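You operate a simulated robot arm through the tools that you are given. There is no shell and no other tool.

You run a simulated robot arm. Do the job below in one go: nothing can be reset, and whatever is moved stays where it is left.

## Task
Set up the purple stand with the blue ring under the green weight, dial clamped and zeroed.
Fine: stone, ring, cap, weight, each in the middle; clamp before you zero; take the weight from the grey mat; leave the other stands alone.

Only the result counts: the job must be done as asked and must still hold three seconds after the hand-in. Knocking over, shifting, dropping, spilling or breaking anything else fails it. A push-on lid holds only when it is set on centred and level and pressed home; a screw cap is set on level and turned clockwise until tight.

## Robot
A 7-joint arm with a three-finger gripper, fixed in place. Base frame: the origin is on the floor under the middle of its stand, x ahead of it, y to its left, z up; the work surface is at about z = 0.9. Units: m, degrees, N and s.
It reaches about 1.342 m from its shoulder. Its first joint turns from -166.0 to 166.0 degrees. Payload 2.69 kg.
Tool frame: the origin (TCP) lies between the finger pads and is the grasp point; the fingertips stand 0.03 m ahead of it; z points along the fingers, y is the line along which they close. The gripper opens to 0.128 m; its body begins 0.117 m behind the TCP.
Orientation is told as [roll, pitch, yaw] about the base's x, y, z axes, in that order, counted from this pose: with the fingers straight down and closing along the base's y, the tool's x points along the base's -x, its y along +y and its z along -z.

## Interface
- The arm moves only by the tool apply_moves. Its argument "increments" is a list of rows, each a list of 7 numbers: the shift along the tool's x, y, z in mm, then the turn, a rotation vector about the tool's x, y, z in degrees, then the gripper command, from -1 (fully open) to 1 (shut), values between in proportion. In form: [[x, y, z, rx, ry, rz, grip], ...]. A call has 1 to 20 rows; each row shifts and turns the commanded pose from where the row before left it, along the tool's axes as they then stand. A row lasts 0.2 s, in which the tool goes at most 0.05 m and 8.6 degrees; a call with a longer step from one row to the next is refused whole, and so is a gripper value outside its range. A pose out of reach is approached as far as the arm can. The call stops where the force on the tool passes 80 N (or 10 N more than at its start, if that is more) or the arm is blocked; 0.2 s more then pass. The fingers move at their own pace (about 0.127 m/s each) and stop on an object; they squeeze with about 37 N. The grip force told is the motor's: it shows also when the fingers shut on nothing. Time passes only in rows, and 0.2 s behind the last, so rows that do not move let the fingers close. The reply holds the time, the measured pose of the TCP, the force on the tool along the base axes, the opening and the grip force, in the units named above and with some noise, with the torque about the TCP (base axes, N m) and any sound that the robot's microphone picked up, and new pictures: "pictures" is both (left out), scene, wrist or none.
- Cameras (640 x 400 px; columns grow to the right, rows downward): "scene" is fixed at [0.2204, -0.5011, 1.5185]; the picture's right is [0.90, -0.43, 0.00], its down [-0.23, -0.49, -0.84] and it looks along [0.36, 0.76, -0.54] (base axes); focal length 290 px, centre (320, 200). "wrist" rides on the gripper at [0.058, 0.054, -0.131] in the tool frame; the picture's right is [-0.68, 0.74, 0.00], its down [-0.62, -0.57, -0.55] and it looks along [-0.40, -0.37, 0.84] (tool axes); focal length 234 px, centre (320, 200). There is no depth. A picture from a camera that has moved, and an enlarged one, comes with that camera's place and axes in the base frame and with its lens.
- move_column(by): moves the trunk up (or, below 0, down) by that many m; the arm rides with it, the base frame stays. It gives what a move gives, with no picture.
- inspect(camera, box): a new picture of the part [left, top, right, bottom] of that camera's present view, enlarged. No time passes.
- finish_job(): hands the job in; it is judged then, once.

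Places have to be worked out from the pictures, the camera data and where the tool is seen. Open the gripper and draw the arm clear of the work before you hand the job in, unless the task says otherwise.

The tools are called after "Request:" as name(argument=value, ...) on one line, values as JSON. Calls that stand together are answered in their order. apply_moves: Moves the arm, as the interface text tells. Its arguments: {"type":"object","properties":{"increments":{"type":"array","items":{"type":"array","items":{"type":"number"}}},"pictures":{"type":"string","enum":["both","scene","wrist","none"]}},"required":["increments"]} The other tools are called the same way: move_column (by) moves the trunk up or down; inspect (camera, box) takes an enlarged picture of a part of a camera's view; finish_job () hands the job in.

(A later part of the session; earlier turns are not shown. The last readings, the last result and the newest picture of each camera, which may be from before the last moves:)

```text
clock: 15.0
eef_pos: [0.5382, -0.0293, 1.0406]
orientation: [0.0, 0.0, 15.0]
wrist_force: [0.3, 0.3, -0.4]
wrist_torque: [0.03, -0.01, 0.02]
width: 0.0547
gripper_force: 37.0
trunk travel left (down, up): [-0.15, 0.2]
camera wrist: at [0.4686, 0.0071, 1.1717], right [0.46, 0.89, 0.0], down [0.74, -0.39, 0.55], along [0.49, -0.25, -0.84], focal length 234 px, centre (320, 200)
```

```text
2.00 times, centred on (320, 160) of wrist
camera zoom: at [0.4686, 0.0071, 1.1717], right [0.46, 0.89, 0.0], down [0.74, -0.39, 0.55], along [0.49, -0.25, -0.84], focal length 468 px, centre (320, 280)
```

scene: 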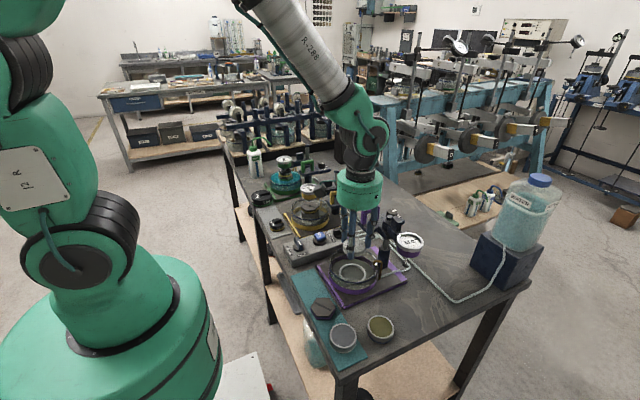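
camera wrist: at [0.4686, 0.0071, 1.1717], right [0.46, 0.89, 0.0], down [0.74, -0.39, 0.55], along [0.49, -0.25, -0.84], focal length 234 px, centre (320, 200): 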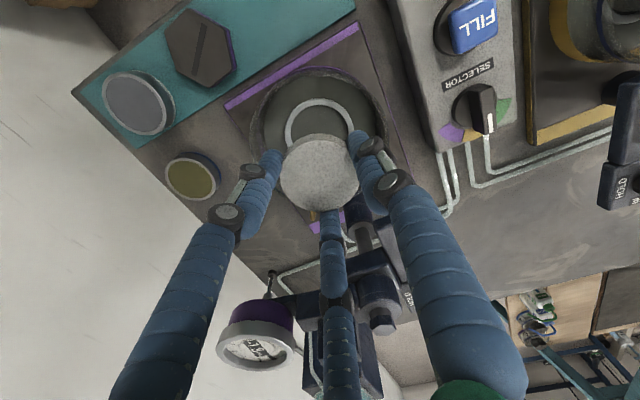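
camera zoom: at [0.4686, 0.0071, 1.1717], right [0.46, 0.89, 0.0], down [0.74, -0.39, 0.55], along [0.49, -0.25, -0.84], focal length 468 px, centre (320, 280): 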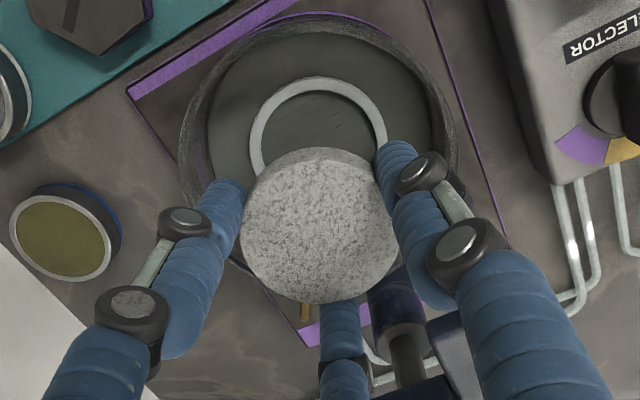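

The wrist and scene views agree that the seat centre is at about (0.540, -0.030), roughly 2.3 mm further along the camera's look direction than the stone now. I'll shift by that amount and lower until the stone is just above the seat rim, then look again.

Request:
apply_moves(increments=[[-1.6, -1.6, 0, 0, 0, 0, 1], [0, 0, 20, 0, 0, 0, 1], [0, 0, 20, 0, 0, 0, 1], [0, 0, 20, 0, 0, 0, 1], [0, 0, 15, 0, 0, 0, 1], [0, 0, 5, 0, 0, 0, 1], [0, 0, 0, 0, 0, 0, 1], [0, 0, 0, 0, 0, 0, 1]])

Request:
inspect(camera="scene", box=[310, 210, 420, 310])

Request:
inspect(camera="wrist", box=[240, 90, 400, 220])

```text
clock: 16.8
eef_pos: [0.5413, -0.0313, 0.9608]
orientation: [0.0, 0.0, 15.0]
wrist_force: [0.2, 0.9, -0.8]
wrist_torque: [0.0, -0.01, 0.01]
width: 0.0547
gripper_force: 37.0
trunk travel left (down, up): [-0.15, 0.2]
camera wrist: at [0.4711, 0.0056, 1.0922], right [0.46, 0.89, 0.0], down [0.74, -0.39, 0.55], along [0.49, -0.25, -0.84], focal length 234 px, centre (320, 200)
```

scene: 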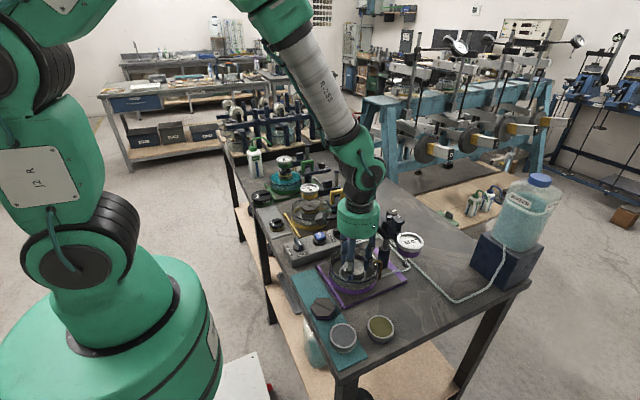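
wrist: 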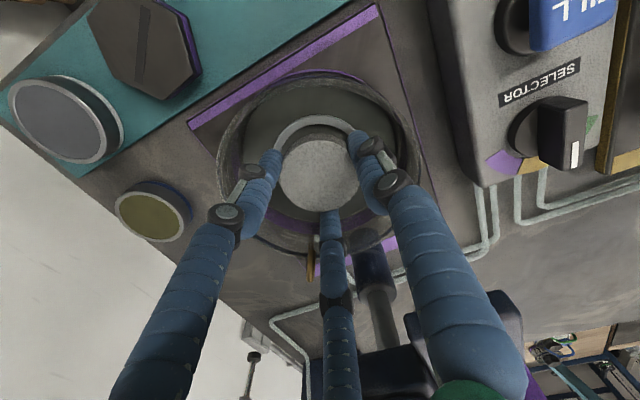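

```text
4.00 times, centred on (365, 260) of scene
camera zoom: at [0.2204, -0.5011, 1.5185], right [0.9, -0.43, 0.0], down [-0.23, -0.49, -0.84], along [0.36, 0.76, -0.54], focal length 1160 px, centre (140, -40)
```

zoom: 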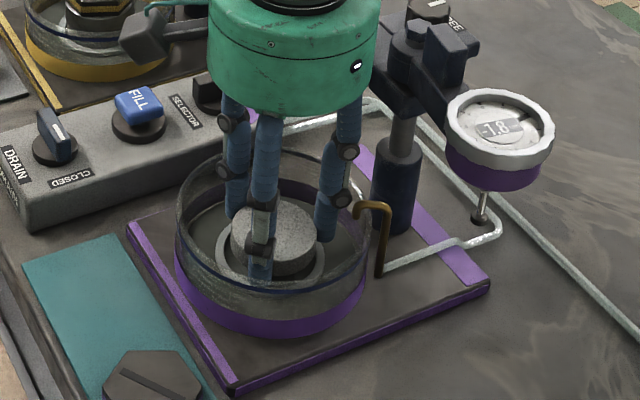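

```text
3.08 times, centred on (320, 155) of wrist
camera zoom: at [0.4711, 0.0056, 1.0922], right [0.46, 0.89, 0.0], down [0.74, -0.39, 0.55], along [0.49, -0.25, -0.84], focal length 720 px, centre (320, 338)
```

zoom: 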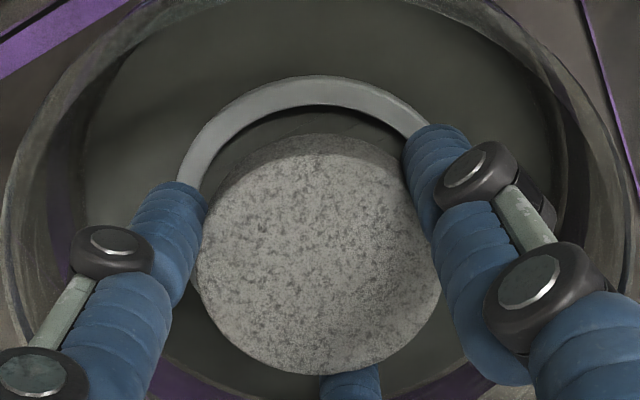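

The stone is concentric with the seat ring to about 1 mm in both views, and the radial clearance is about 3 mm. I'll lower it gently into the recess, watching the force.

Request:
apply_moves(increments=[[0, 0, 4, 0, 0, 0, 1], [0, 0, 3, 0, 0, 0, 1], [0, 0, 1.5, 0, 0, 0, 1], [0, 0, 0, 0, 0, 0, 1]], pictures="none")

Request:
apply_moves(increments=[[0, 0, 1, 0, 0, 0, 1], [0, 0, 0, 0, 0, 0, 1]], pictures="wrist")

Request:
inspect(camera="scene", box=[330, 240, 380, 300])

```text
clock: 17.8
eef_pos: [0.5405, -0.031, 0.9527]
orientation: [0.0, -0.1, 15.1]
wrist_force: [-0.7, 0.1, 9.6]
wrist_torque: [0.15, 0.17, -0.05]
width: 0.0547
gripper_force: 37.2
trunk travel left (down, up): [-0.15, 0.2]
```

```text
clock: 18.4
eef_pos: [0.5401, -0.0307, 0.9533]
orientation: [0.0, -0.1, 15.0]
wrist_force: [-6.0, -4.3, 31.6]
wrist_torque: [-0.12, 0.9, 0.04]
width: 0.0553
gripper_force: 37.4
trunk travel left (down, up): [-0.15, 0.2]
camera wrist: at [0.4705, 0.0055, 1.0838], right [0.46, 0.89, 0.0], down [0.74, -0.39, 0.55], along [0.49, -0.25, -0.83], focal length 234 px, centre (320, 200)
```

wrist: 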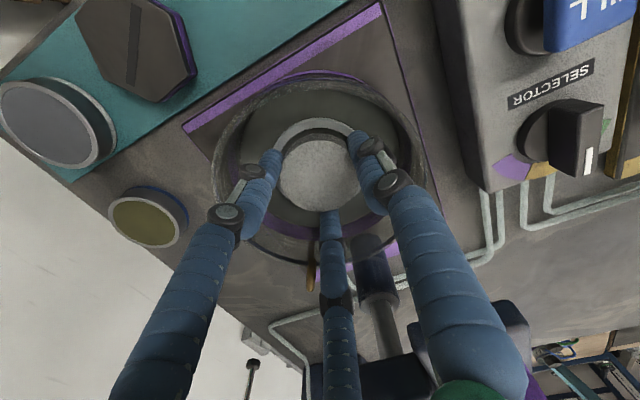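

```text
6.67 times, centred on (355, 270) of scene
camera zoom: at [0.2204, -0.5011, 1.5185], right [0.9, -0.43, 0.0], down [-0.23, -0.49, -0.84], along [0.36, 0.76, -0.54], focal length 1933 px, centre (87, -267)
```

zoom: 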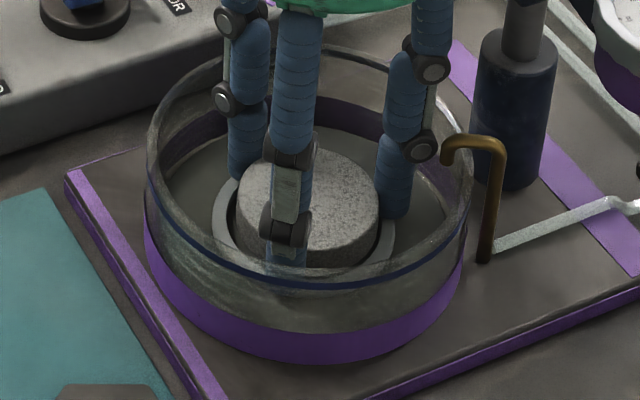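

Contact registered (31 N) with the fingertips at seat-rim height and the stone inside the ring. I'll back off 1 mm, open the fingers just enough to clear, and check that the stone is seated.

Request:
apply_moves(increments=[[0, 0, -1, 0, 0, 0, 1], [0, 0, 0, 0, 0, 0, 0.1], [0, 0, 0, 0, 0, 0, -0.06], [0, 0, 0, 0, 0, 0, -0.06], [0, 0, 0, 0, 0, 0, -0.06]], pictures="wrist")

Request:
inspect(camera="scene", box=[330, 240, 380, 300])

Request:
inspect(camera="wrist", box=[240, 90, 400, 220])

```text
clock: 19.6
eef_pos: [0.5402, -0.0294, 0.951]
orientation: [0.0, 0.1, 15.1]
wrist_force: [0.6, 0.8, 0.1]
wrist_torque: [-0.02, -0.02, -0.05]
width: 0.0685
gripper_force: 0.1
trunk travel left (down, up): [-0.15, 0.2]
camera wrist: at [0.4703, 0.0059, 1.0829], right [0.46, 0.89, 0.0], down [0.74, -0.39, 0.55], along [0.49, -0.25, -0.84], focal length 234 px, centre (320, 200)
```

wrist: 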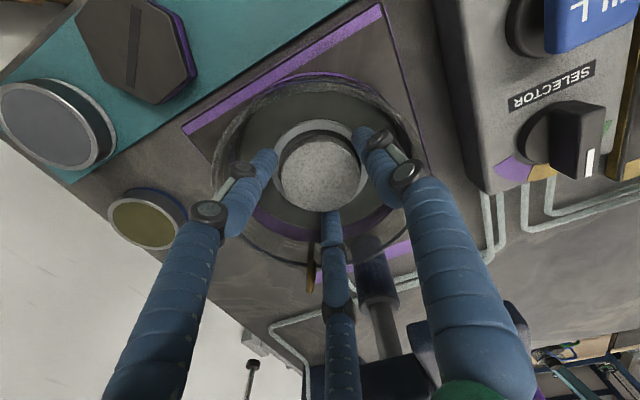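

```text
6.67 times, centred on (355, 270) of scene
camera zoom: at [0.2204, -0.5011, 1.5185], right [0.9, -0.43, 0.0], down [-0.23, -0.49, -0.84], along [0.36, 0.76, -0.54], focal length 1933 px, centre (87, -267)
```

zoom: 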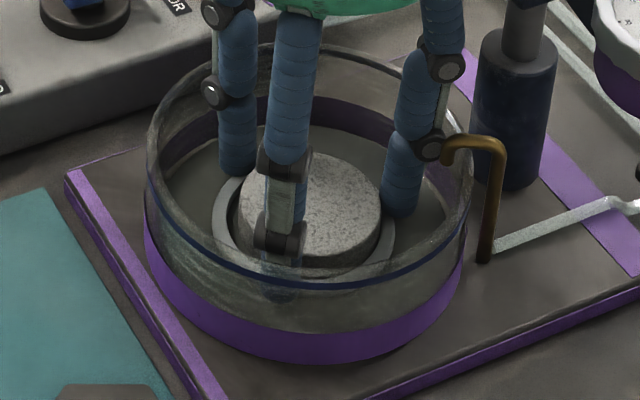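

```text
3.08 times, centred on (320, 155) of wrist
camera zoom: at [0.4703, 0.0059, 1.0829], right [0.46, 0.89, 0.0], down [0.74, -0.39, 0.55], along [0.49, -0.25, -0.84], focal length 720 px, centre (320, 338)
```

zoom: 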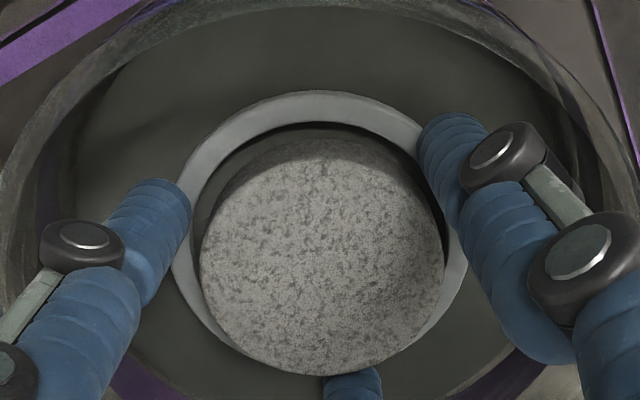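

The stone is in its recess with an even gap all round. I'll withdraw straight up well above the dial, then move over the blue ring at about (0.514, -0.197).

Request:
apply_moves(increments=[[0, 0, -10, 0, 0, 0, -0.06], [0, 0, -20, 0, 0, 0, -0.06], [0, 0, -30, 0, 0, 0, -0.06], [0, 0, -40, 0, 0, 0, -0.06], [0, 0, -45, 0, 0, 0, -0.06], [0, 0, -45, 0, 0, 0, -0.25], [17.1, -38.6, 0, 0, 0, 0, -0.25], [17.1, -38.6, 0, 0, 0, 0, -0.25], [17.1, -38.6, 0, 0, 0, 0, -0.25], [17.1, -38.6, 0, 0, 0, 0, -0.25], [0, 0, 45, 0, 0, 0, -0.25], [0, 0, 45, 0, 0, 0, -0.25], [0, 0, 20, 0, 0, 0, -0.25], [0, 0, 0, 0, 0, 0, -0.25]])

Request:
inspect(camera="wrist", box=[230, 60, 410, 200])

Request:
inspect(camera="scene", box=[320, 250, 440, 350])

```text
clock: 22.6
eef_pos: [0.515, -0.1962, 1.0332]
orientation: [0.0, -0.1, 15.0]
wrist_force: [-0.6, 0.5, -0.8]
wrist_torque: [-0.05, -0.01, 0.02]
width: 0.0802
gripper_force: 0.1
trunk travel left (down, up): [-0.15, 0.2]
camera wrist: at [0.4445, -0.1611, 1.1633], right [0.46, 0.89, 0.0], down [0.74, -0.39, 0.55], along [0.49, -0.25, -0.84], focal length 234 px, centre (320, 200)
```

scene: 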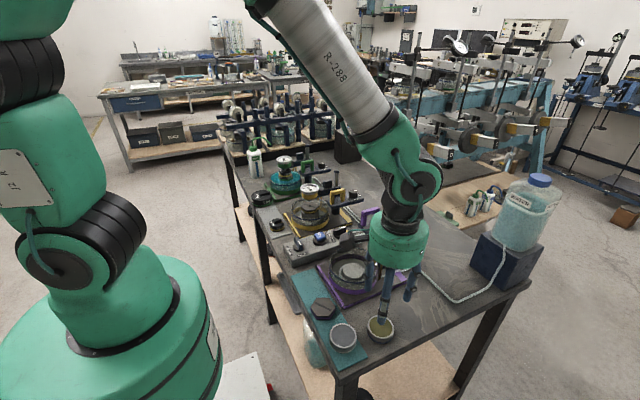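
wrist: 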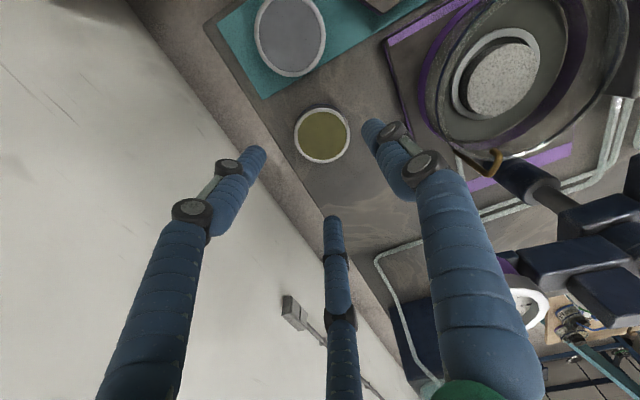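

```text
2.86 times, centred on (320, 130) of wrist
camera zoom: at [0.4445, -0.1611, 1.1633], right [0.46, 0.89, 0.0], down [0.74, -0.39, 0.55], along [0.49, -0.25, -0.84], focal length 669 px, centre (320, 400)
```

zoom: 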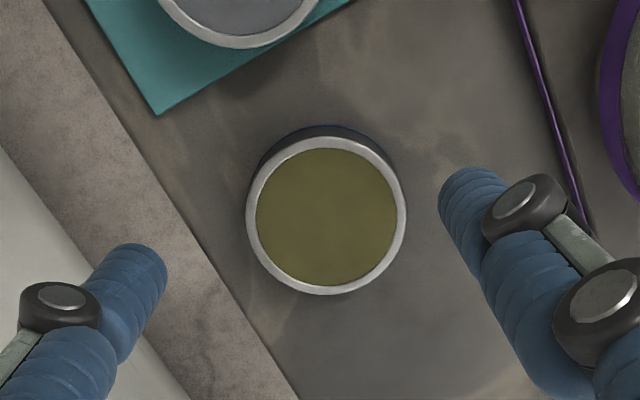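

```text
4.00 times, centred on (380, 300) of scene
camera zoom: at [0.2204, -0.5011, 1.5185], right [0.9, -0.43, 0.0], down [-0.23, -0.49, -0.84], along [0.36, 0.76, -0.54], focal length 1160 px, centre (80, -200)
```

zoom: 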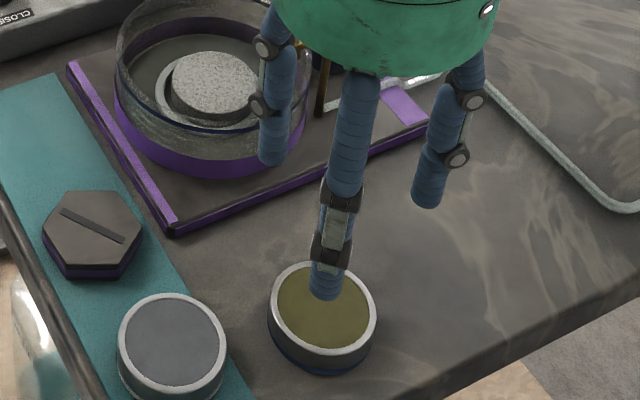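

The ring is centred within 3 mm under the tool. Its top is about 58 mm across and its blue band is visible on the side. I'll correct, descend to mid-height on the ring and grip.

Request:
apply_moves(increments=[[-0.7, 2.8, 20, 0, 0, 0, -0.25], [0, 0, 25, 0, 0, 0, -0.25], [0, 0, 25, 0, 0, 0, -0.25], [0, 0, 17, 0, 0, 0, -0.25], [0, 0, 8, 0, 0, 0, -0.25], [0, 0, 0, 0, 0, 0, -0.25]])

Request:
inspect(camera="scene", box=[330, 280, 430, 360])

Request:
inspect(camera="wrist", box=[230, 60, 410, 230])

```text
clock: 24.0
eef_pos: [0.5159, -0.1939, 0.9375]
orientation: [0.0, 0.0, 15.0]
wrist_force: [0.5, 0.6, 1.3]
wrist_torque: [-0.02, -0.01, 0.03]
width: 0.0799
gripper_force: 0.1
trunk travel left (down, up): [-0.15, 0.2]
camera wrist: at [0.4446, -0.1588, 1.068], right [0.46, 0.89, 0.0], down [0.74, -0.39, 0.55], along [0.49, -0.25, -0.84], focal length 234 px, centre (320, 200)
```

scene: 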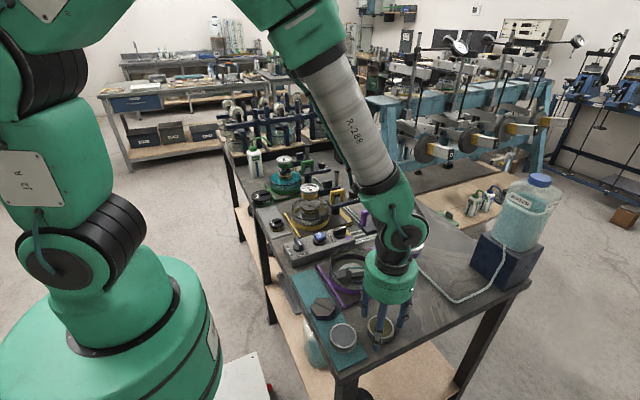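
wrist: 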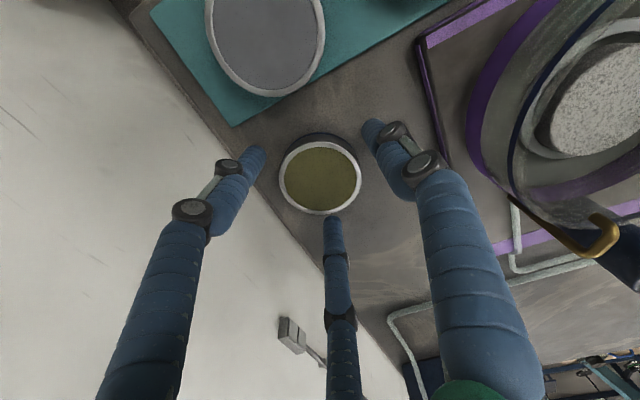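

```text
5.00 times, centred on (380, 320) of scene
camera zoom: at [0.2204, -0.5011, 1.5185], right [0.9, -0.43, 0.0], down [-0.23, -0.49, -0.84], along [0.36, 0.76, -0.54], focal length 1450 px, centre (20, -400)
```

zoom: 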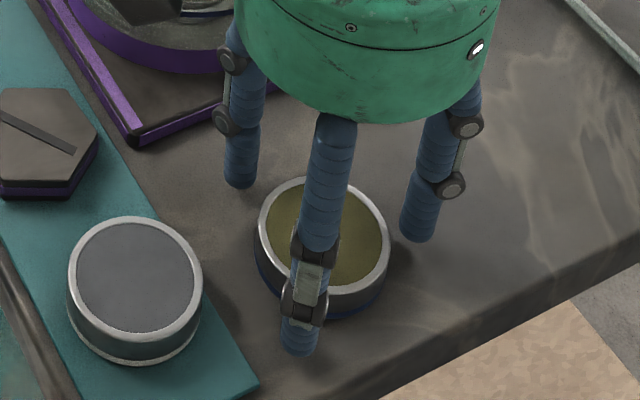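

```text
2.35 times, centred on (320, 145) of wrist
camera zoom: at [0.4446, -0.1588, 1.068], right [0.46, 0.89, 0.0], down [0.74, -0.39, 0.55], along [0.49, -0.25, -0.84], focal length 551 px, centre (320, 329)
```

zoom: 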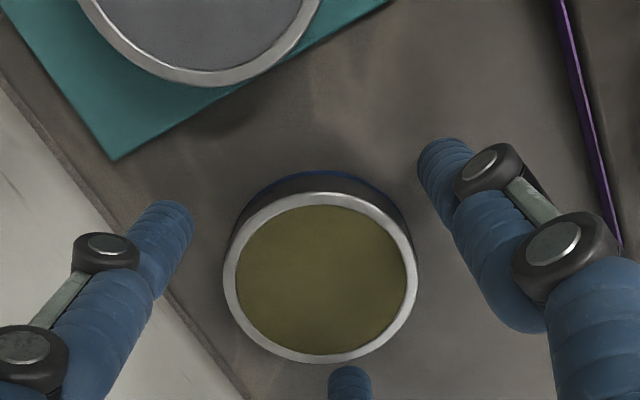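

The fingers straddle the ring evenly. I'll close on it and lift a little to verify.

Request:
apply_moves(increments=[[0, 0, 1, 0, 0, 0, 0.1], [0, 0, 0, 0, 0, 0, 1], [0, 0, 0, 0, 0, 0, 1], [0, 0, 0, 0, 0, 0, 1], [0, 0, -10, 0, 0, 0, 1], [0, 0, -15, 0, 0, 0, 1], [0, 0, 0, 0, 0, 0, 1]])

Request:
inspect(camera="scene", box=[330, 270, 430, 350])

```text
clock: 25.6
eef_pos: [0.5153, -0.1947, 0.9594]
orientation: [0.0, -0.1, 15.0]
wrist_force: [-1.0, -0.2, -2.0]
wrist_torque: [-0.02, -0.01, 0.02]
width: 0.057
gripper_force: 36.9
trunk travel left (down, up): [-0.15, 0.2]
camera wrist: at [0.4453, -0.1597, 1.092], right [0.46, 0.89, 0.0], down [0.74, -0.39, 0.55], along [0.49, -0.25, -0.84], focal length 234 px, centre (320, 200)
```

scene: 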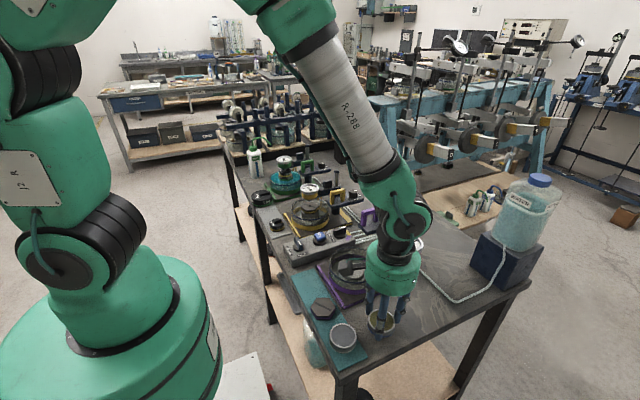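
wrist: 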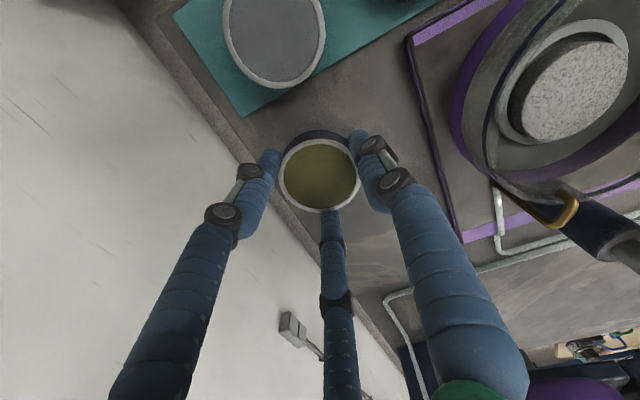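

```text
5.00 times, centred on (380, 310) of scene
camera zoom: at [0.2204, -0.5011, 1.5185], right [0.9, -0.43, 0.0], down [-0.23, -0.49, -0.84], along [0.36, 0.76, -0.54], focal length 1450 px, centre (20, -350)
```

zoom: 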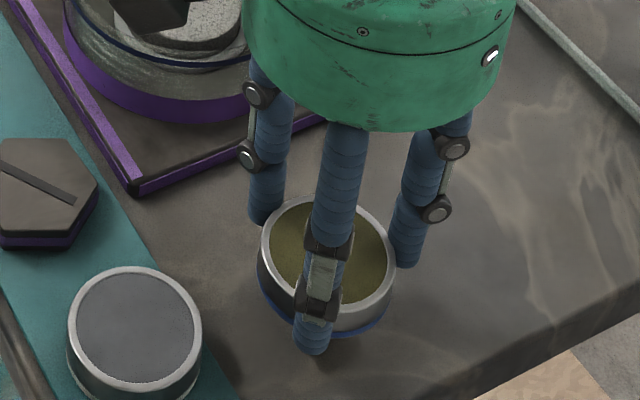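

The blue ring is held (57 mm wide, about 2 N of weight). I'll lift it above dial height and return to exactly the position where the stone was released, then lower to a check height.

Request:
apply_moves(increments=[[0, 0, -40, 0, 0, 0, 1], [0, 0, -45, 0, 0, 0, 1], [0, 0, -45, 0, 0, 0, 1], [0, 0, -30, 0, 0, 0, 1], [-16.925, 37.9, 0, 0, 0, 0, 1], [-16.925, 37.9, 0, 0, 0, 0, 1], [-16.925, 37.9, 0, 0, 0, 0, 1], [-16.925, 37.9, 0, 0, 0, 0, 1], [0, 0, 40, 0, 0, 0, 1], [0, 0, 40, 0, 0, 0, 1], [0, 0, 30, 0, 0, 0, 1], [0, 0, 15, 0, 0, 0, 1], [0, 0, 0, 0, 0, 0, 1], [0, 0, 0, 0, 0, 0, 1]])

Request:
inspect(camera="scene", box=[320, 230, 390, 300])

Request:
inspect(camera="wrist", box=[240, 90, 400, 220])

```text
clock: 28.6
eef_pos: [0.5398, -0.0297, 0.9968]
orientation: [-0.1, 0.0, 15.0]
wrist_force: [0.7, 0.3, -1.9]
wrist_torque: [0.0, 0.0, 0.02]
width: 0.0567
gripper_force: 36.8
trunk travel left (down, up): [-0.15, 0.2]
camera wrist: at [0.4705, 0.0062, 1.1275], right [0.46, 0.89, 0.0], down [0.74, -0.39, 0.55], along [0.49, -0.25, -0.84], focal length 234 px, centre (320, 200)
```

scene: 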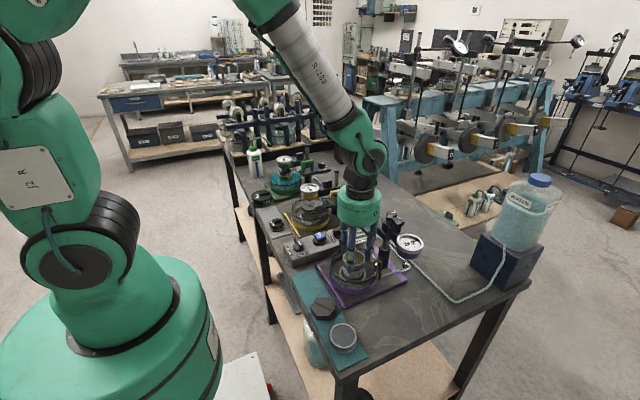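
wrist: 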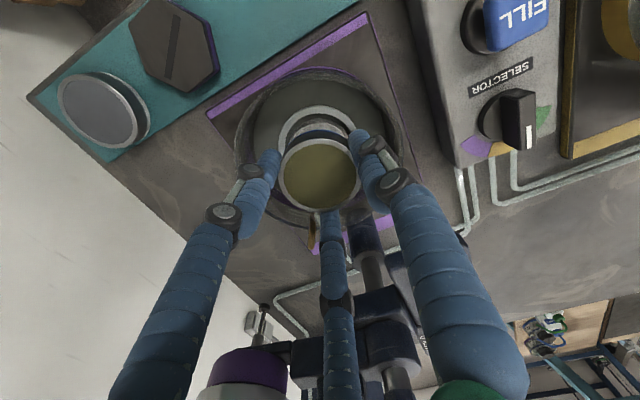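

```text
5.71 times, centred on (355, 265) of scene
camera zoom: at [0.2204, -0.5011, 1.5185], right [0.9, -0.43, 0.0], down [-0.23, -0.49, -0.84], along [0.36, 0.76, -0.54], focal length 1657 px, centre (120, -171)
```

zoom: 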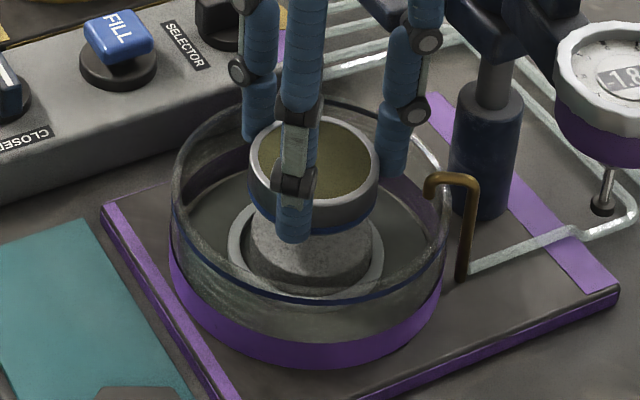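

```text
3.08 times, centred on (320, 155) of wrist
camera zoom: at [0.4705, 0.0062, 1.1275], right [0.46, 0.89, 0.0], down [0.74, -0.39, 0.55], along [0.49, -0.25, -0.84], focal length 720 px, centre (320, 338)
```

zoom: 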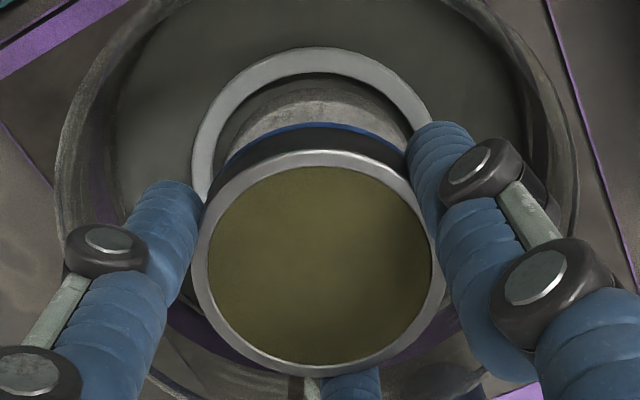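

The ring hangs concentric above the stone in both views. I'll lower it onto the stone, the last few millimetres in small steps while reading the force.

Request:
apply_moves(increments=[[0, 0, 15, 0, 0, 0, 1], [0, 0, 9, 0, 0, 0, 1], [0, 0, 2, 0, 0, 0, 1], [0, 0, 0, 0, 0, 0, 1]], pictures="none")

Request:
apply_moves(increments=[[0, 0, 1.5, 0, 0, 0, 1], [0, 0, 0, 0, 0, 0, 1]], pictures="none")

Request:
apply_moves(increments=[[0, 0, 1.5, 0, 0, 0, 1], [0, 0, 0, 0, 0, 0, 1]], pictures="none")

```text
clock: 29.6
eef_pos: [0.5405, -0.0297, 0.9696]
orientation: [0.0, 0.0, 15.0]
wrist_force: [0.0, -0.2, -0.8]
wrist_torque: [0.02, 0.0, 0.04]
width: 0.057
gripper_force: 36.8
trunk travel left (down, up): [-0.15, 0.2]
```

```text
clock: 30.2
eef_pos: [0.5409, -0.0303, 0.9686]
orientation: [0.0, -0.1, 15.0]
wrist_force: [-2.5, -0.2, 12.1]
wrist_torque: [-0.01, 0.18, 0.0]
width: 0.057
gripper_force: 36.8
trunk travel left (down, up): [-0.15, 0.2]
```

```text
clock: 30.8
eef_pos: [0.5413, -0.0302, 0.9693]
orientation: [-0.1, -0.2, 14.9]
wrist_force: [-4.2, 2.9, 31.2]
wrist_torque: [0.11, 0.24, -0.02]
width: 0.057
gripper_force: 37.2
trunk travel left (down, up): [-0.15, 0.2]
```

Contact came at TCP z ≈ 0.969 with the ring resting squarely on the stone. I'll relieve the press, open slightly, and look at the result.

Request:
apply_moves(increments=[[0, 0, -2, 0, 0, 0, 1], [0, 0, 0, 0, 0, 0, 0.08], [0, 0, 0, 0, 0, 0, 0.0], [0, 0, 0, 0, 0, 0, -0.08], [0, 0, 0, 0, 0, 0, -0.08]], pictures="wrist")

Request:
apply_moves(increments=[[0, 0, -10, 0, 0, 0, -0.08], [0, 0, -20, 0, 0, 0, -0.08], [0, 0, -30, 0, 0, 0, -0.08], [0, 0, -40, 0, 0, 0, -0.08], [0, 0, -40, 0, 0, 0, -0.08], [0, 0, -40, 0, 0, 0, -0.08], [0, 0, 0, 0, 0, 0, -0.08]])

Request:
inspect(camera="scene", box=[320, 230, 390, 300])

Request:
inspect(camera="wrist", box=[240, 50, 400, 180])

```text
clock: 32.0
eef_pos: [0.5406, -0.0302, 0.9694]
orientation: [0.0, 0.0, 15.0]
wrist_force: [0.3, -0.5, -0.5]
wrist_torque: [0.02, 0.02, 0.0]
width: 0.0693
gripper_force: 0.1
trunk travel left (down, up): [-0.15, 0.2]
camera wrist: at [0.4705, 0.0055, 1.1003], right [0.46, 0.89, 0.0], down [0.74, -0.39, 0.55], along [0.49, -0.25, -0.84], focal length 234 px, centre (320, 200)
```

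wrist: 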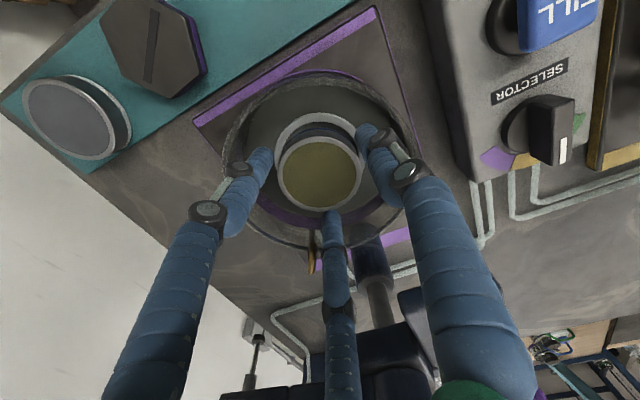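

```text
clock: 33.6
eef_pos: [0.5417, -0.0299, 1.1496]
orientation: [0.0, 0.0, 15.0]
wrist_force: [0.6, 1.0, 0.7]
wrist_torque: [0.0, -0.07, 0.04]
width: 0.0691
gripper_force: 0.1
trunk travel left (down, up): [-0.15, 0.2]
camera wrist: at [0.4713, 0.0057, 1.2814], right [0.46, 0.89, 0.0], down [0.74, -0.39, 0.55], along [0.49, -0.25, -0.84], focal length 234 px, centre (320, 200)
```

scene: 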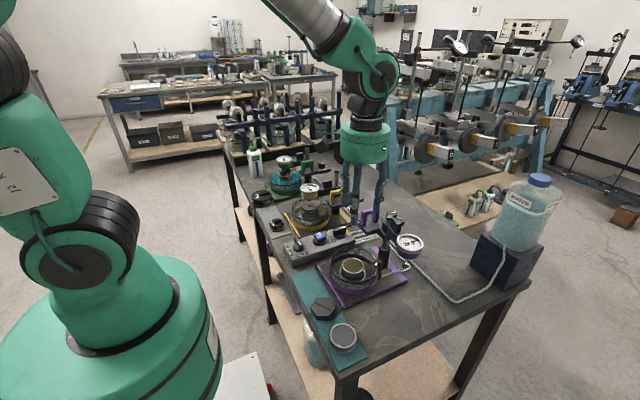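
wrist: 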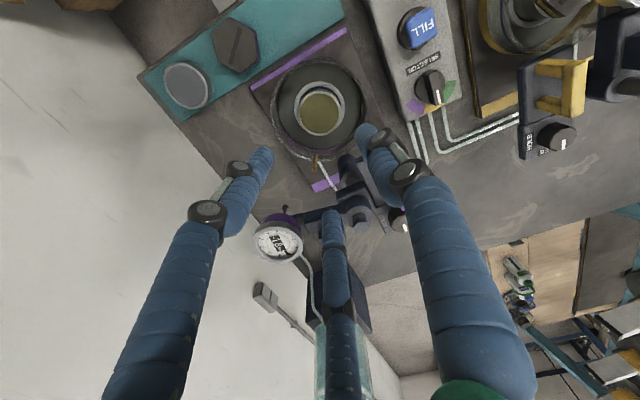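

```text
5.71 times, centred on (355, 265) of scene
camera zoom: at [0.2204, -0.5011, 1.5185], right [0.9, -0.43, 0.0], down [-0.23, -0.49, -0.84], along [0.36, 0.76, -0.54], focal length 1657 px, centre (120, -171)
```

zoom: 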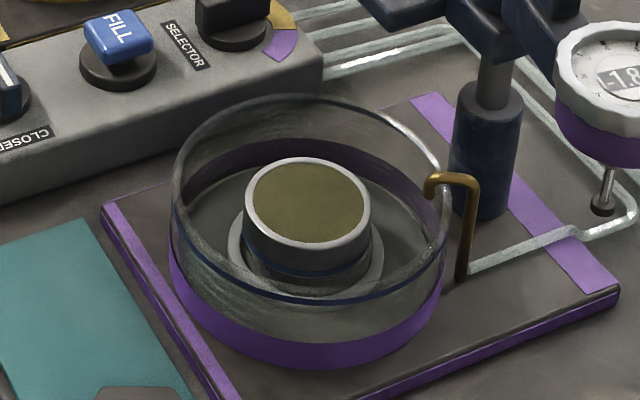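

```text
3.08 times, centred on (320, 115) of wrist
camera zoom: at [0.4713, 0.0057, 1.2814], right [0.46, 0.89, 0.0], down [0.74, -0.39, 0.55], along [0.49, -0.25, -0.84], focal length 720 px, centre (320, 462)
```

zoom: 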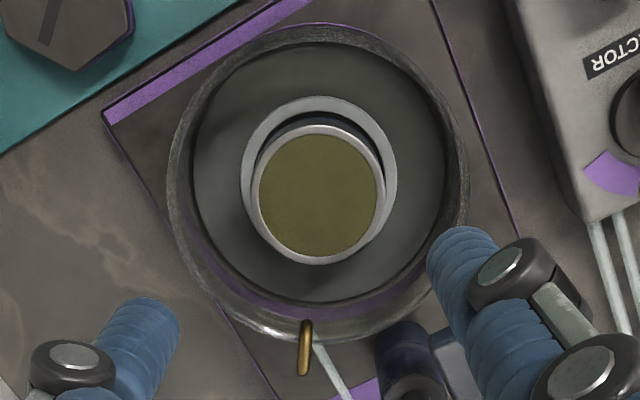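

The ring sits level and concentric on the stone. The cap is next: a hex with its flats at about -53°+60k in the base frame, so a tool yaw of about -23° puts the fingers on its flats and clear of the base plate. I'll move above it.

Request:
apply_moves(increments=[[45.1, -10, 0, 0, 0, 0, -0.12], [45.1, -10, 0, 0, 0, 0, -0.12], [45.1, -10, 0, 0, 0, 0, -0.12], [0, 0, 22, 0, 0, 7.6, -0.12], [0, 0, 22, 0, 0, 7.6, -0.12], [0, 0, 22, 0, 0, 7.6, -0.12], [0, 0, 22, 0, 0, 7.6, -0.12], [0, 0, 22, 0, 0, 7.6, -0.12], [0, 0, 0, 0, 0, 0, -0.12], [0, 0, 0, 0, 0, 0, -0.12]])

Request:
inspect(camera="wrist", box=[230, 60, 410, 200])

Request:
inspect(camera="scene", box=[290, 262, 370, 332])

```text
clock: 35.8
eef_pos: [0.4182, -0.0966, 1.0387]
orientation: [-0.1, 0.0, -22.9]
wrist_force: [0.4, -0.9, -0.2]
wrist_torque: [-0.01, 0.0, 0.01]
width: 0.0717
gripper_force: 0.1
trunk travel left (down, up): [-0.15, 0.2]
camera wrist: at [0.3848, -0.0246, 1.1693], right [0.91, 0.41, 0.0], down [0.35, -0.76, 0.55], along [0.23, -0.5, -0.84], focal length 234 px, centre (320, 200)
```

scene: 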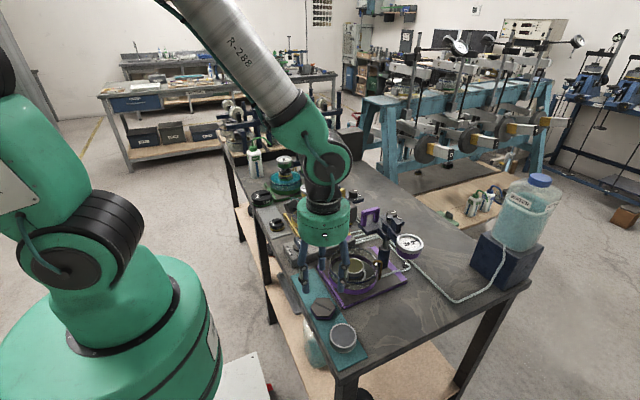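
wrist: 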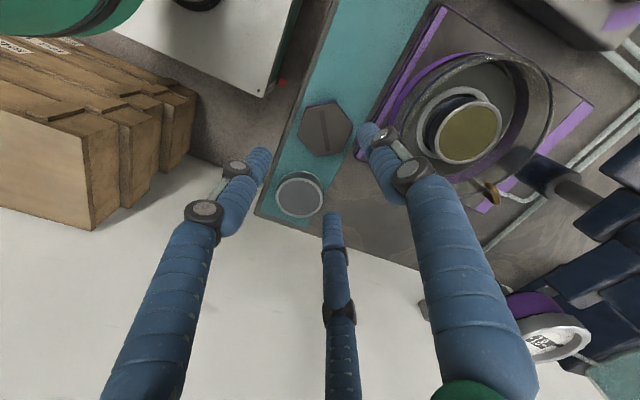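

```text
2.86 times, centred on (320, 130) of wrist
camera zoom: at [0.3848, -0.0246, 1.1693], right [0.91, 0.41, 0.0], down [0.35, -0.76, 0.55], along [0.23, -0.5, -0.84], focal length 669 px, centre (320, 400)
```

zoom: 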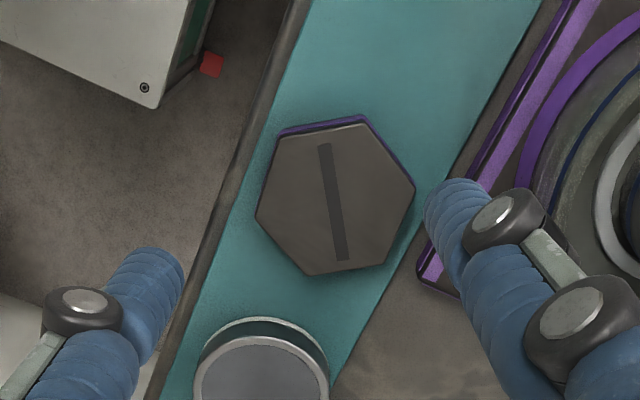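

```text
5.71 times, centred on (330, 297) of scene
camera zoom: at [0.2204, -0.5011, 1.5185], right [0.9, -0.43, 0.0], down [-0.23, -0.49, -0.84], along [0.36, 0.76, -0.54], focal length 1657 px, centre (263, -354)
```

zoom: 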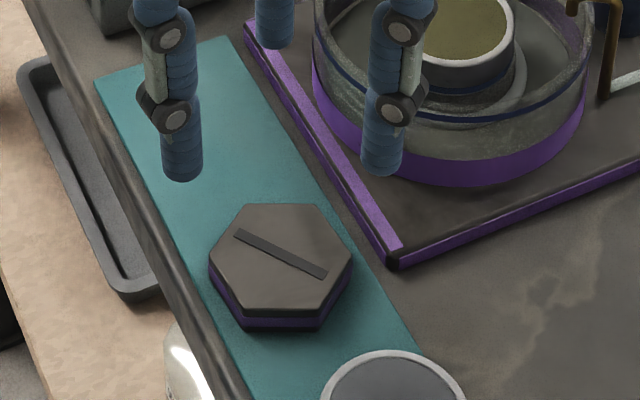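

The cap lies about 6 mm off in tool y and 3.5° off in angle. I'll correct both, lower to just above the mat and check the fit on the flats.

Request:
apply_moves(increments=[[-0.5, 6.4, 10, 0, 0, 3.5, -0.12], [0, 0, 25, 0, 0, 0, -0.12], [0, 0, 25, 0, 0, 0, -0.12], [0, 0, 25, 0, 0, 0, -0.12], [0, 0, 12, 0, 0, 0, -0.12], [0, 0, 0, 0, 0, 0, -0.12]])

Request:
inspect(camera="wrist", box=[230, 60, 410, 230])

Request:
inspect(camera="scene", box=[290, 262, 370, 332])

```text
clock: 37.2
eef_pos: [0.4206, -0.0882, 0.9423]
orientation: [0.0, 0.1, -26.6]
wrist_force: [-0.5, 0.1, 0.1]
wrist_torque: [-0.03, -0.02, 0.01]
width: 0.0719
gripper_force: 0.1
trunk travel left (down, up): [-0.15, 0.2]
camera wrist: at [0.3926, -0.0158, 1.0726], right [0.93, 0.36, 0.0], down [0.3, -0.78, 0.55], along [0.2, -0.51, -0.84], focal length 234 px, centre (320, 200)
```

scene: 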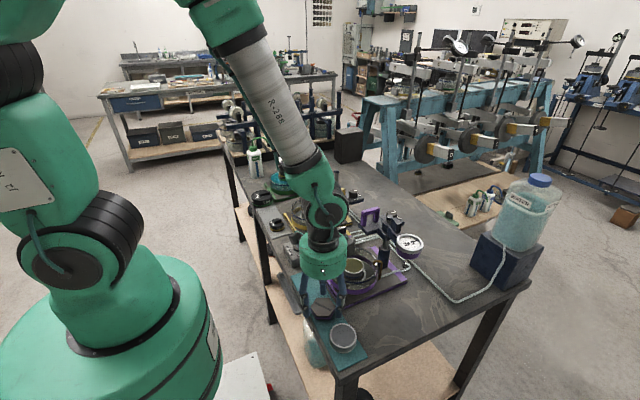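
wrist: 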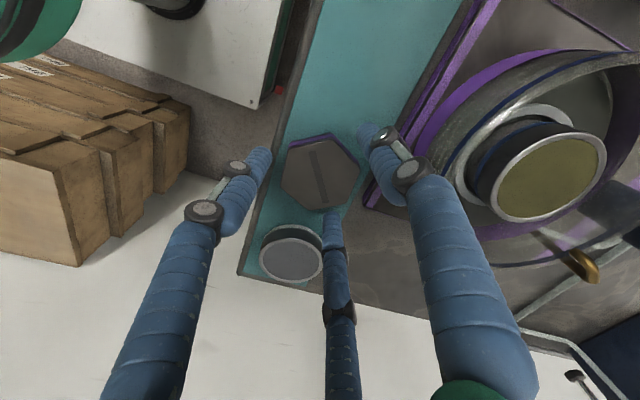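

```text
2.35 times, centred on (320, 145) of wrist
camera zoom: at [0.3926, -0.0158, 1.0726], right [0.93, 0.36, 0.0], down [0.3, -0.78, 0.55], along [0.2, -0.51, -0.84], focal length 551 px, centre (320, 329)
```

zoom: 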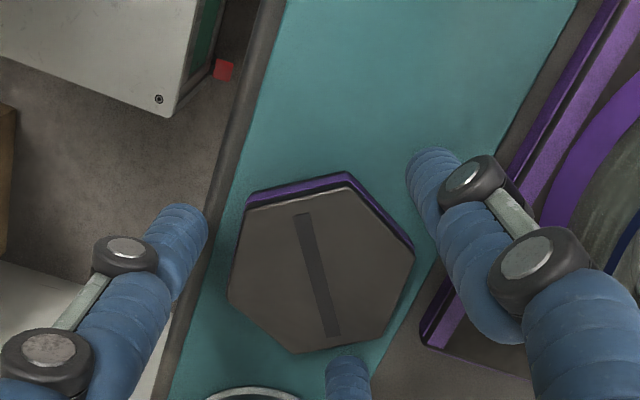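

```text
5.71 times, centred on (330, 297) of scene
camera zoom: at [0.2204, -0.5011, 1.5185], right [0.9, -0.43, 0.0], down [-0.23, -0.49, -0.84], along [0.36, 0.76, -0.54], focal length 1657 px, centre (263, -354)
```

zoom: 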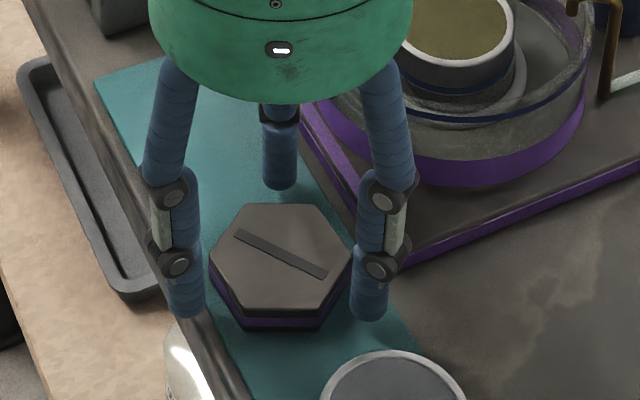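

The cap is centred between the fingers to about 1 mm, with the flats aligned. I'll go down 6 mm, close, and lift slightly.

Request:
apply_moves(increments=[[0, 0, 6, 0, 0, 0, -0.12], [0, 0, 0, 0, 0, 0, 0.1], [0, 0, 0, 0, 0, 0, 1], [0, 0, 0, 0, 0, 0, 1], [0, 0, 0, 0, 0, 0, 1]], pictures="none")

Request:
apply_moves(increments=[[0, 0, -10, 0, 0, 0, 1], [0, 0, -20, 0, 0, 0, 1], [0, 0, 0, 0, 0, 0, 1]])

Request:
inspect(camera="scene", box=[290, 240, 370, 310])

Request:
inspect(camera="wrist", box=[230, 60, 410, 230])

```text
clock: 38.4
eef_pos: [0.4207, -0.0893, 0.9374]
orientation: [0.0, 0.0, -26.5]
wrist_force: [0.3, -2.1, 6.6]
wrist_torque: [-0.06, 0.0, 0.02]
width: 0.0529
gripper_force: 36.7
trunk travel left (down, up): [-0.15, 0.2]
```

```text
clock: 39.2
eef_pos: [0.4226, -0.0892, 0.9664]
orientation: [0.0, 0.0, -26.5]
wrist_force: [-0.6, 0.1, -3.8]
wrist_torque: [0.02, -0.02, -0.02]
width: 0.053
gripper_force: 36.9
trunk travel left (down, up): [-0.15, 0.2]
camera wrist: at [0.3929, -0.015, 1.098], right [0.93, 0.36, 0.0], down [0.3, -0.78, 0.55], along [0.2, -0.51, -0.84], focal length 234 px, centre (320, 200)
```

scene: 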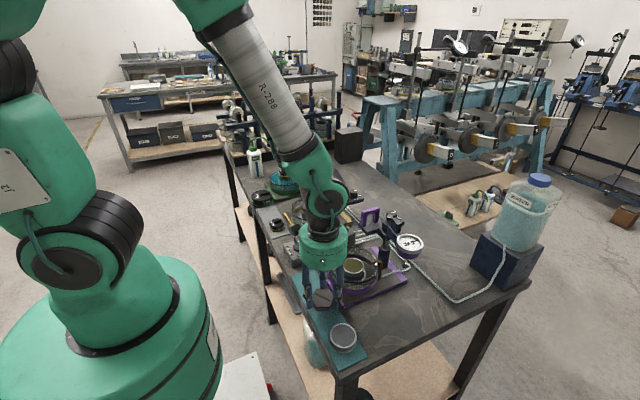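
wrist: 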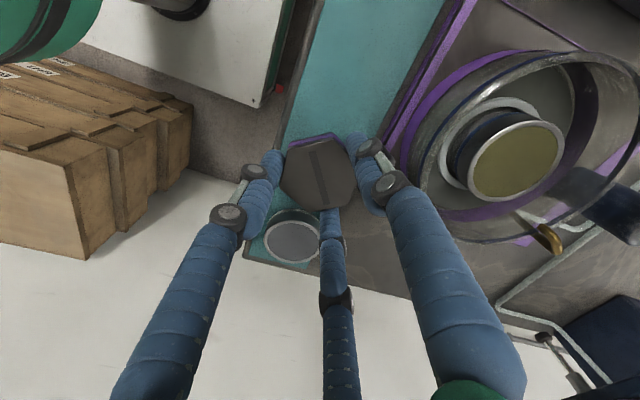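

```text
5.71 times, centred on (330, 275) of scene
camera zoom: at [0.2204, -0.5011, 1.5185], right [0.9, -0.43, 0.0], down [-0.23, -0.49, -0.84], along [0.36, 0.76, -0.54], focal length 1657 px, centre (263, -229)
```

zoom: 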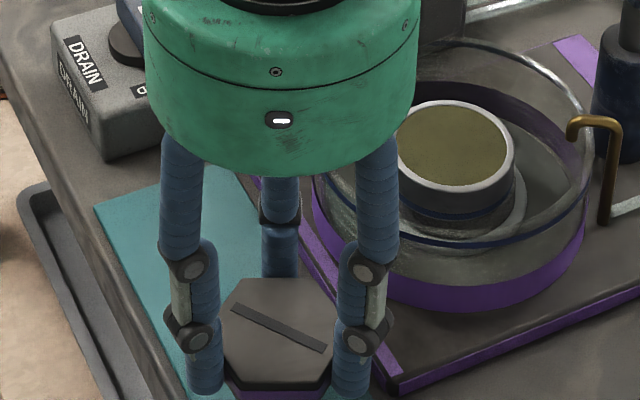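

```text
2.35 times, centred on (320, 145) of wrist
camera zoom: at [0.3929, -0.015, 1.098], right [0.93, 0.36, 0.0], down [0.3, -0.78, 0.55], along [0.2, -0.51, -0.84], focal length 551 px, centre (320, 329)
```

zoom: 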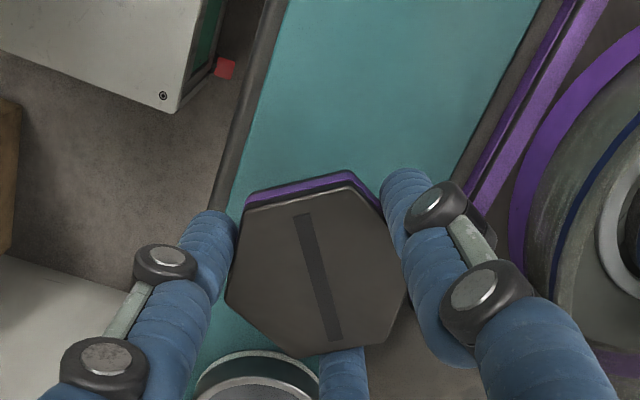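

The cap is held level (53 mm across the flats). I'll lift it to z ≈ 1.12, return to the same stacking centre without changing yaw, and lower to a check height above the ring.

Request:
apply_moves(increments=[[0, 0, -40, 0, 0, 0, 1], [0, 0, -45, 0, 0, 0, 1], [0, 0, -45, 0, 0, 0, 1], [0, 0, -20, 0, 0, 0, 1], [-27.11, 35.23, 0, 0, 0, 0, 1], [-27.11, 35.23, 0, 0, 0, 0, 1], [-27.11, 35.23, 0, 0, 0, 0, 1], [0, 0, 0, 0, 0, 0, 1], [0, 0, 40, 0, 0, 0, 1], [0, 0, 40, 0, 0, 0, 1], [0, 0, 25, 0, 0, 0, 1], [0, 0, 0, 0, 0, 0, 1], [0, 0, 0, 0, 0, 0, 1]])

Request:
inspect(camera="scene", box=[320, 220, 390, 290])

Request:
inspect(camera="wrist", box=[240, 70, 400, 220])

```text
clock: 42.0
eef_pos: [0.539, -0.0313, 1.009]
orientation: [0.0, 0.0, -26.5]
wrist_force: [-0.2, 0.9, -3.1]
wrist_torque: [0.01, -0.03, 0.0]
width: 0.0526
gripper_force: 37.2
trunk travel left (down, up): [-0.15, 0.2]
camera wrist: at [0.5108, 0.0421, 1.1412], right [0.93, 0.36, 0.0], down [0.3, -0.78, 0.55], along [0.2, -0.51, -0.84], focal length 234 px, centre (320, 200)
```

scene: 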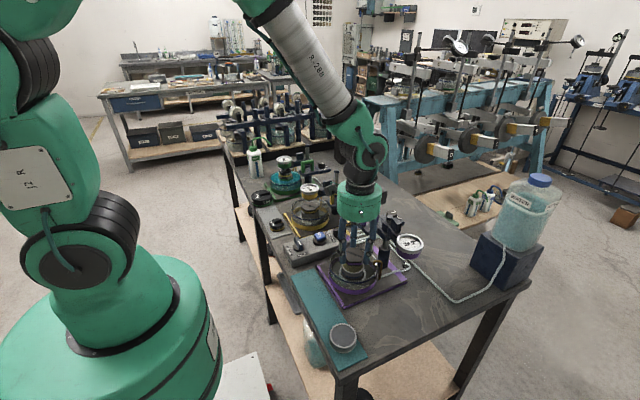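
wrist: 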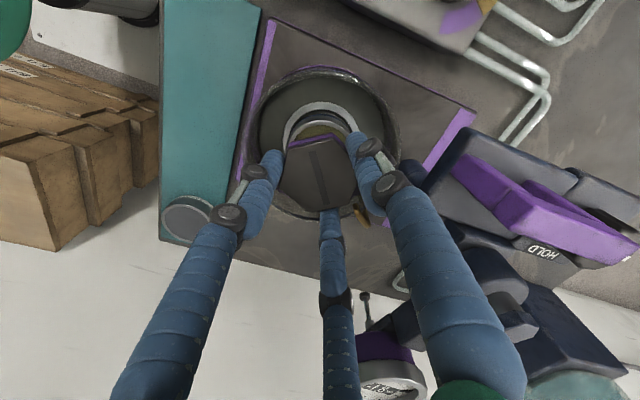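

```text
5.71 times, centred on (355, 255) of scene
camera zoom: at [0.2204, -0.5011, 1.5185], right [0.9, -0.43, 0.0], down [-0.23, -0.49, -0.84], along [0.36, 0.76, -0.54], focal length 1657 px, centre (120, -114)
```

zoom: 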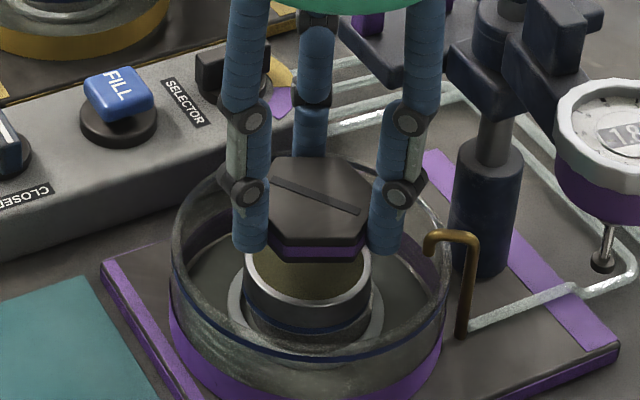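

```text
2.67 times, centred on (320, 145) of wrist
camera zoom: at [0.5108, 0.0421, 1.1412], right [0.93, 0.36, 0.0], down [0.3, -0.78, 0.55], along [0.2, -0.51, -0.84], focal length 624 px, centre (320, 347)
```

zoom: 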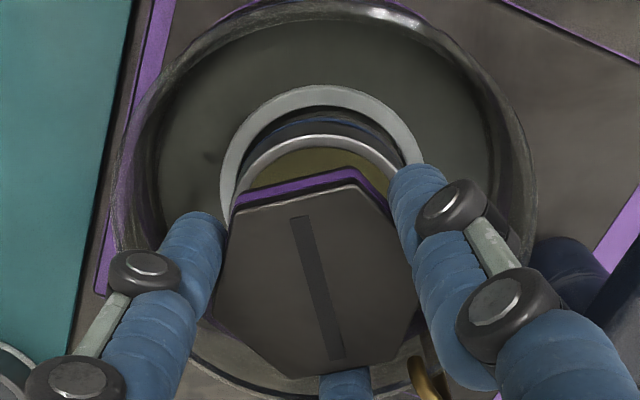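

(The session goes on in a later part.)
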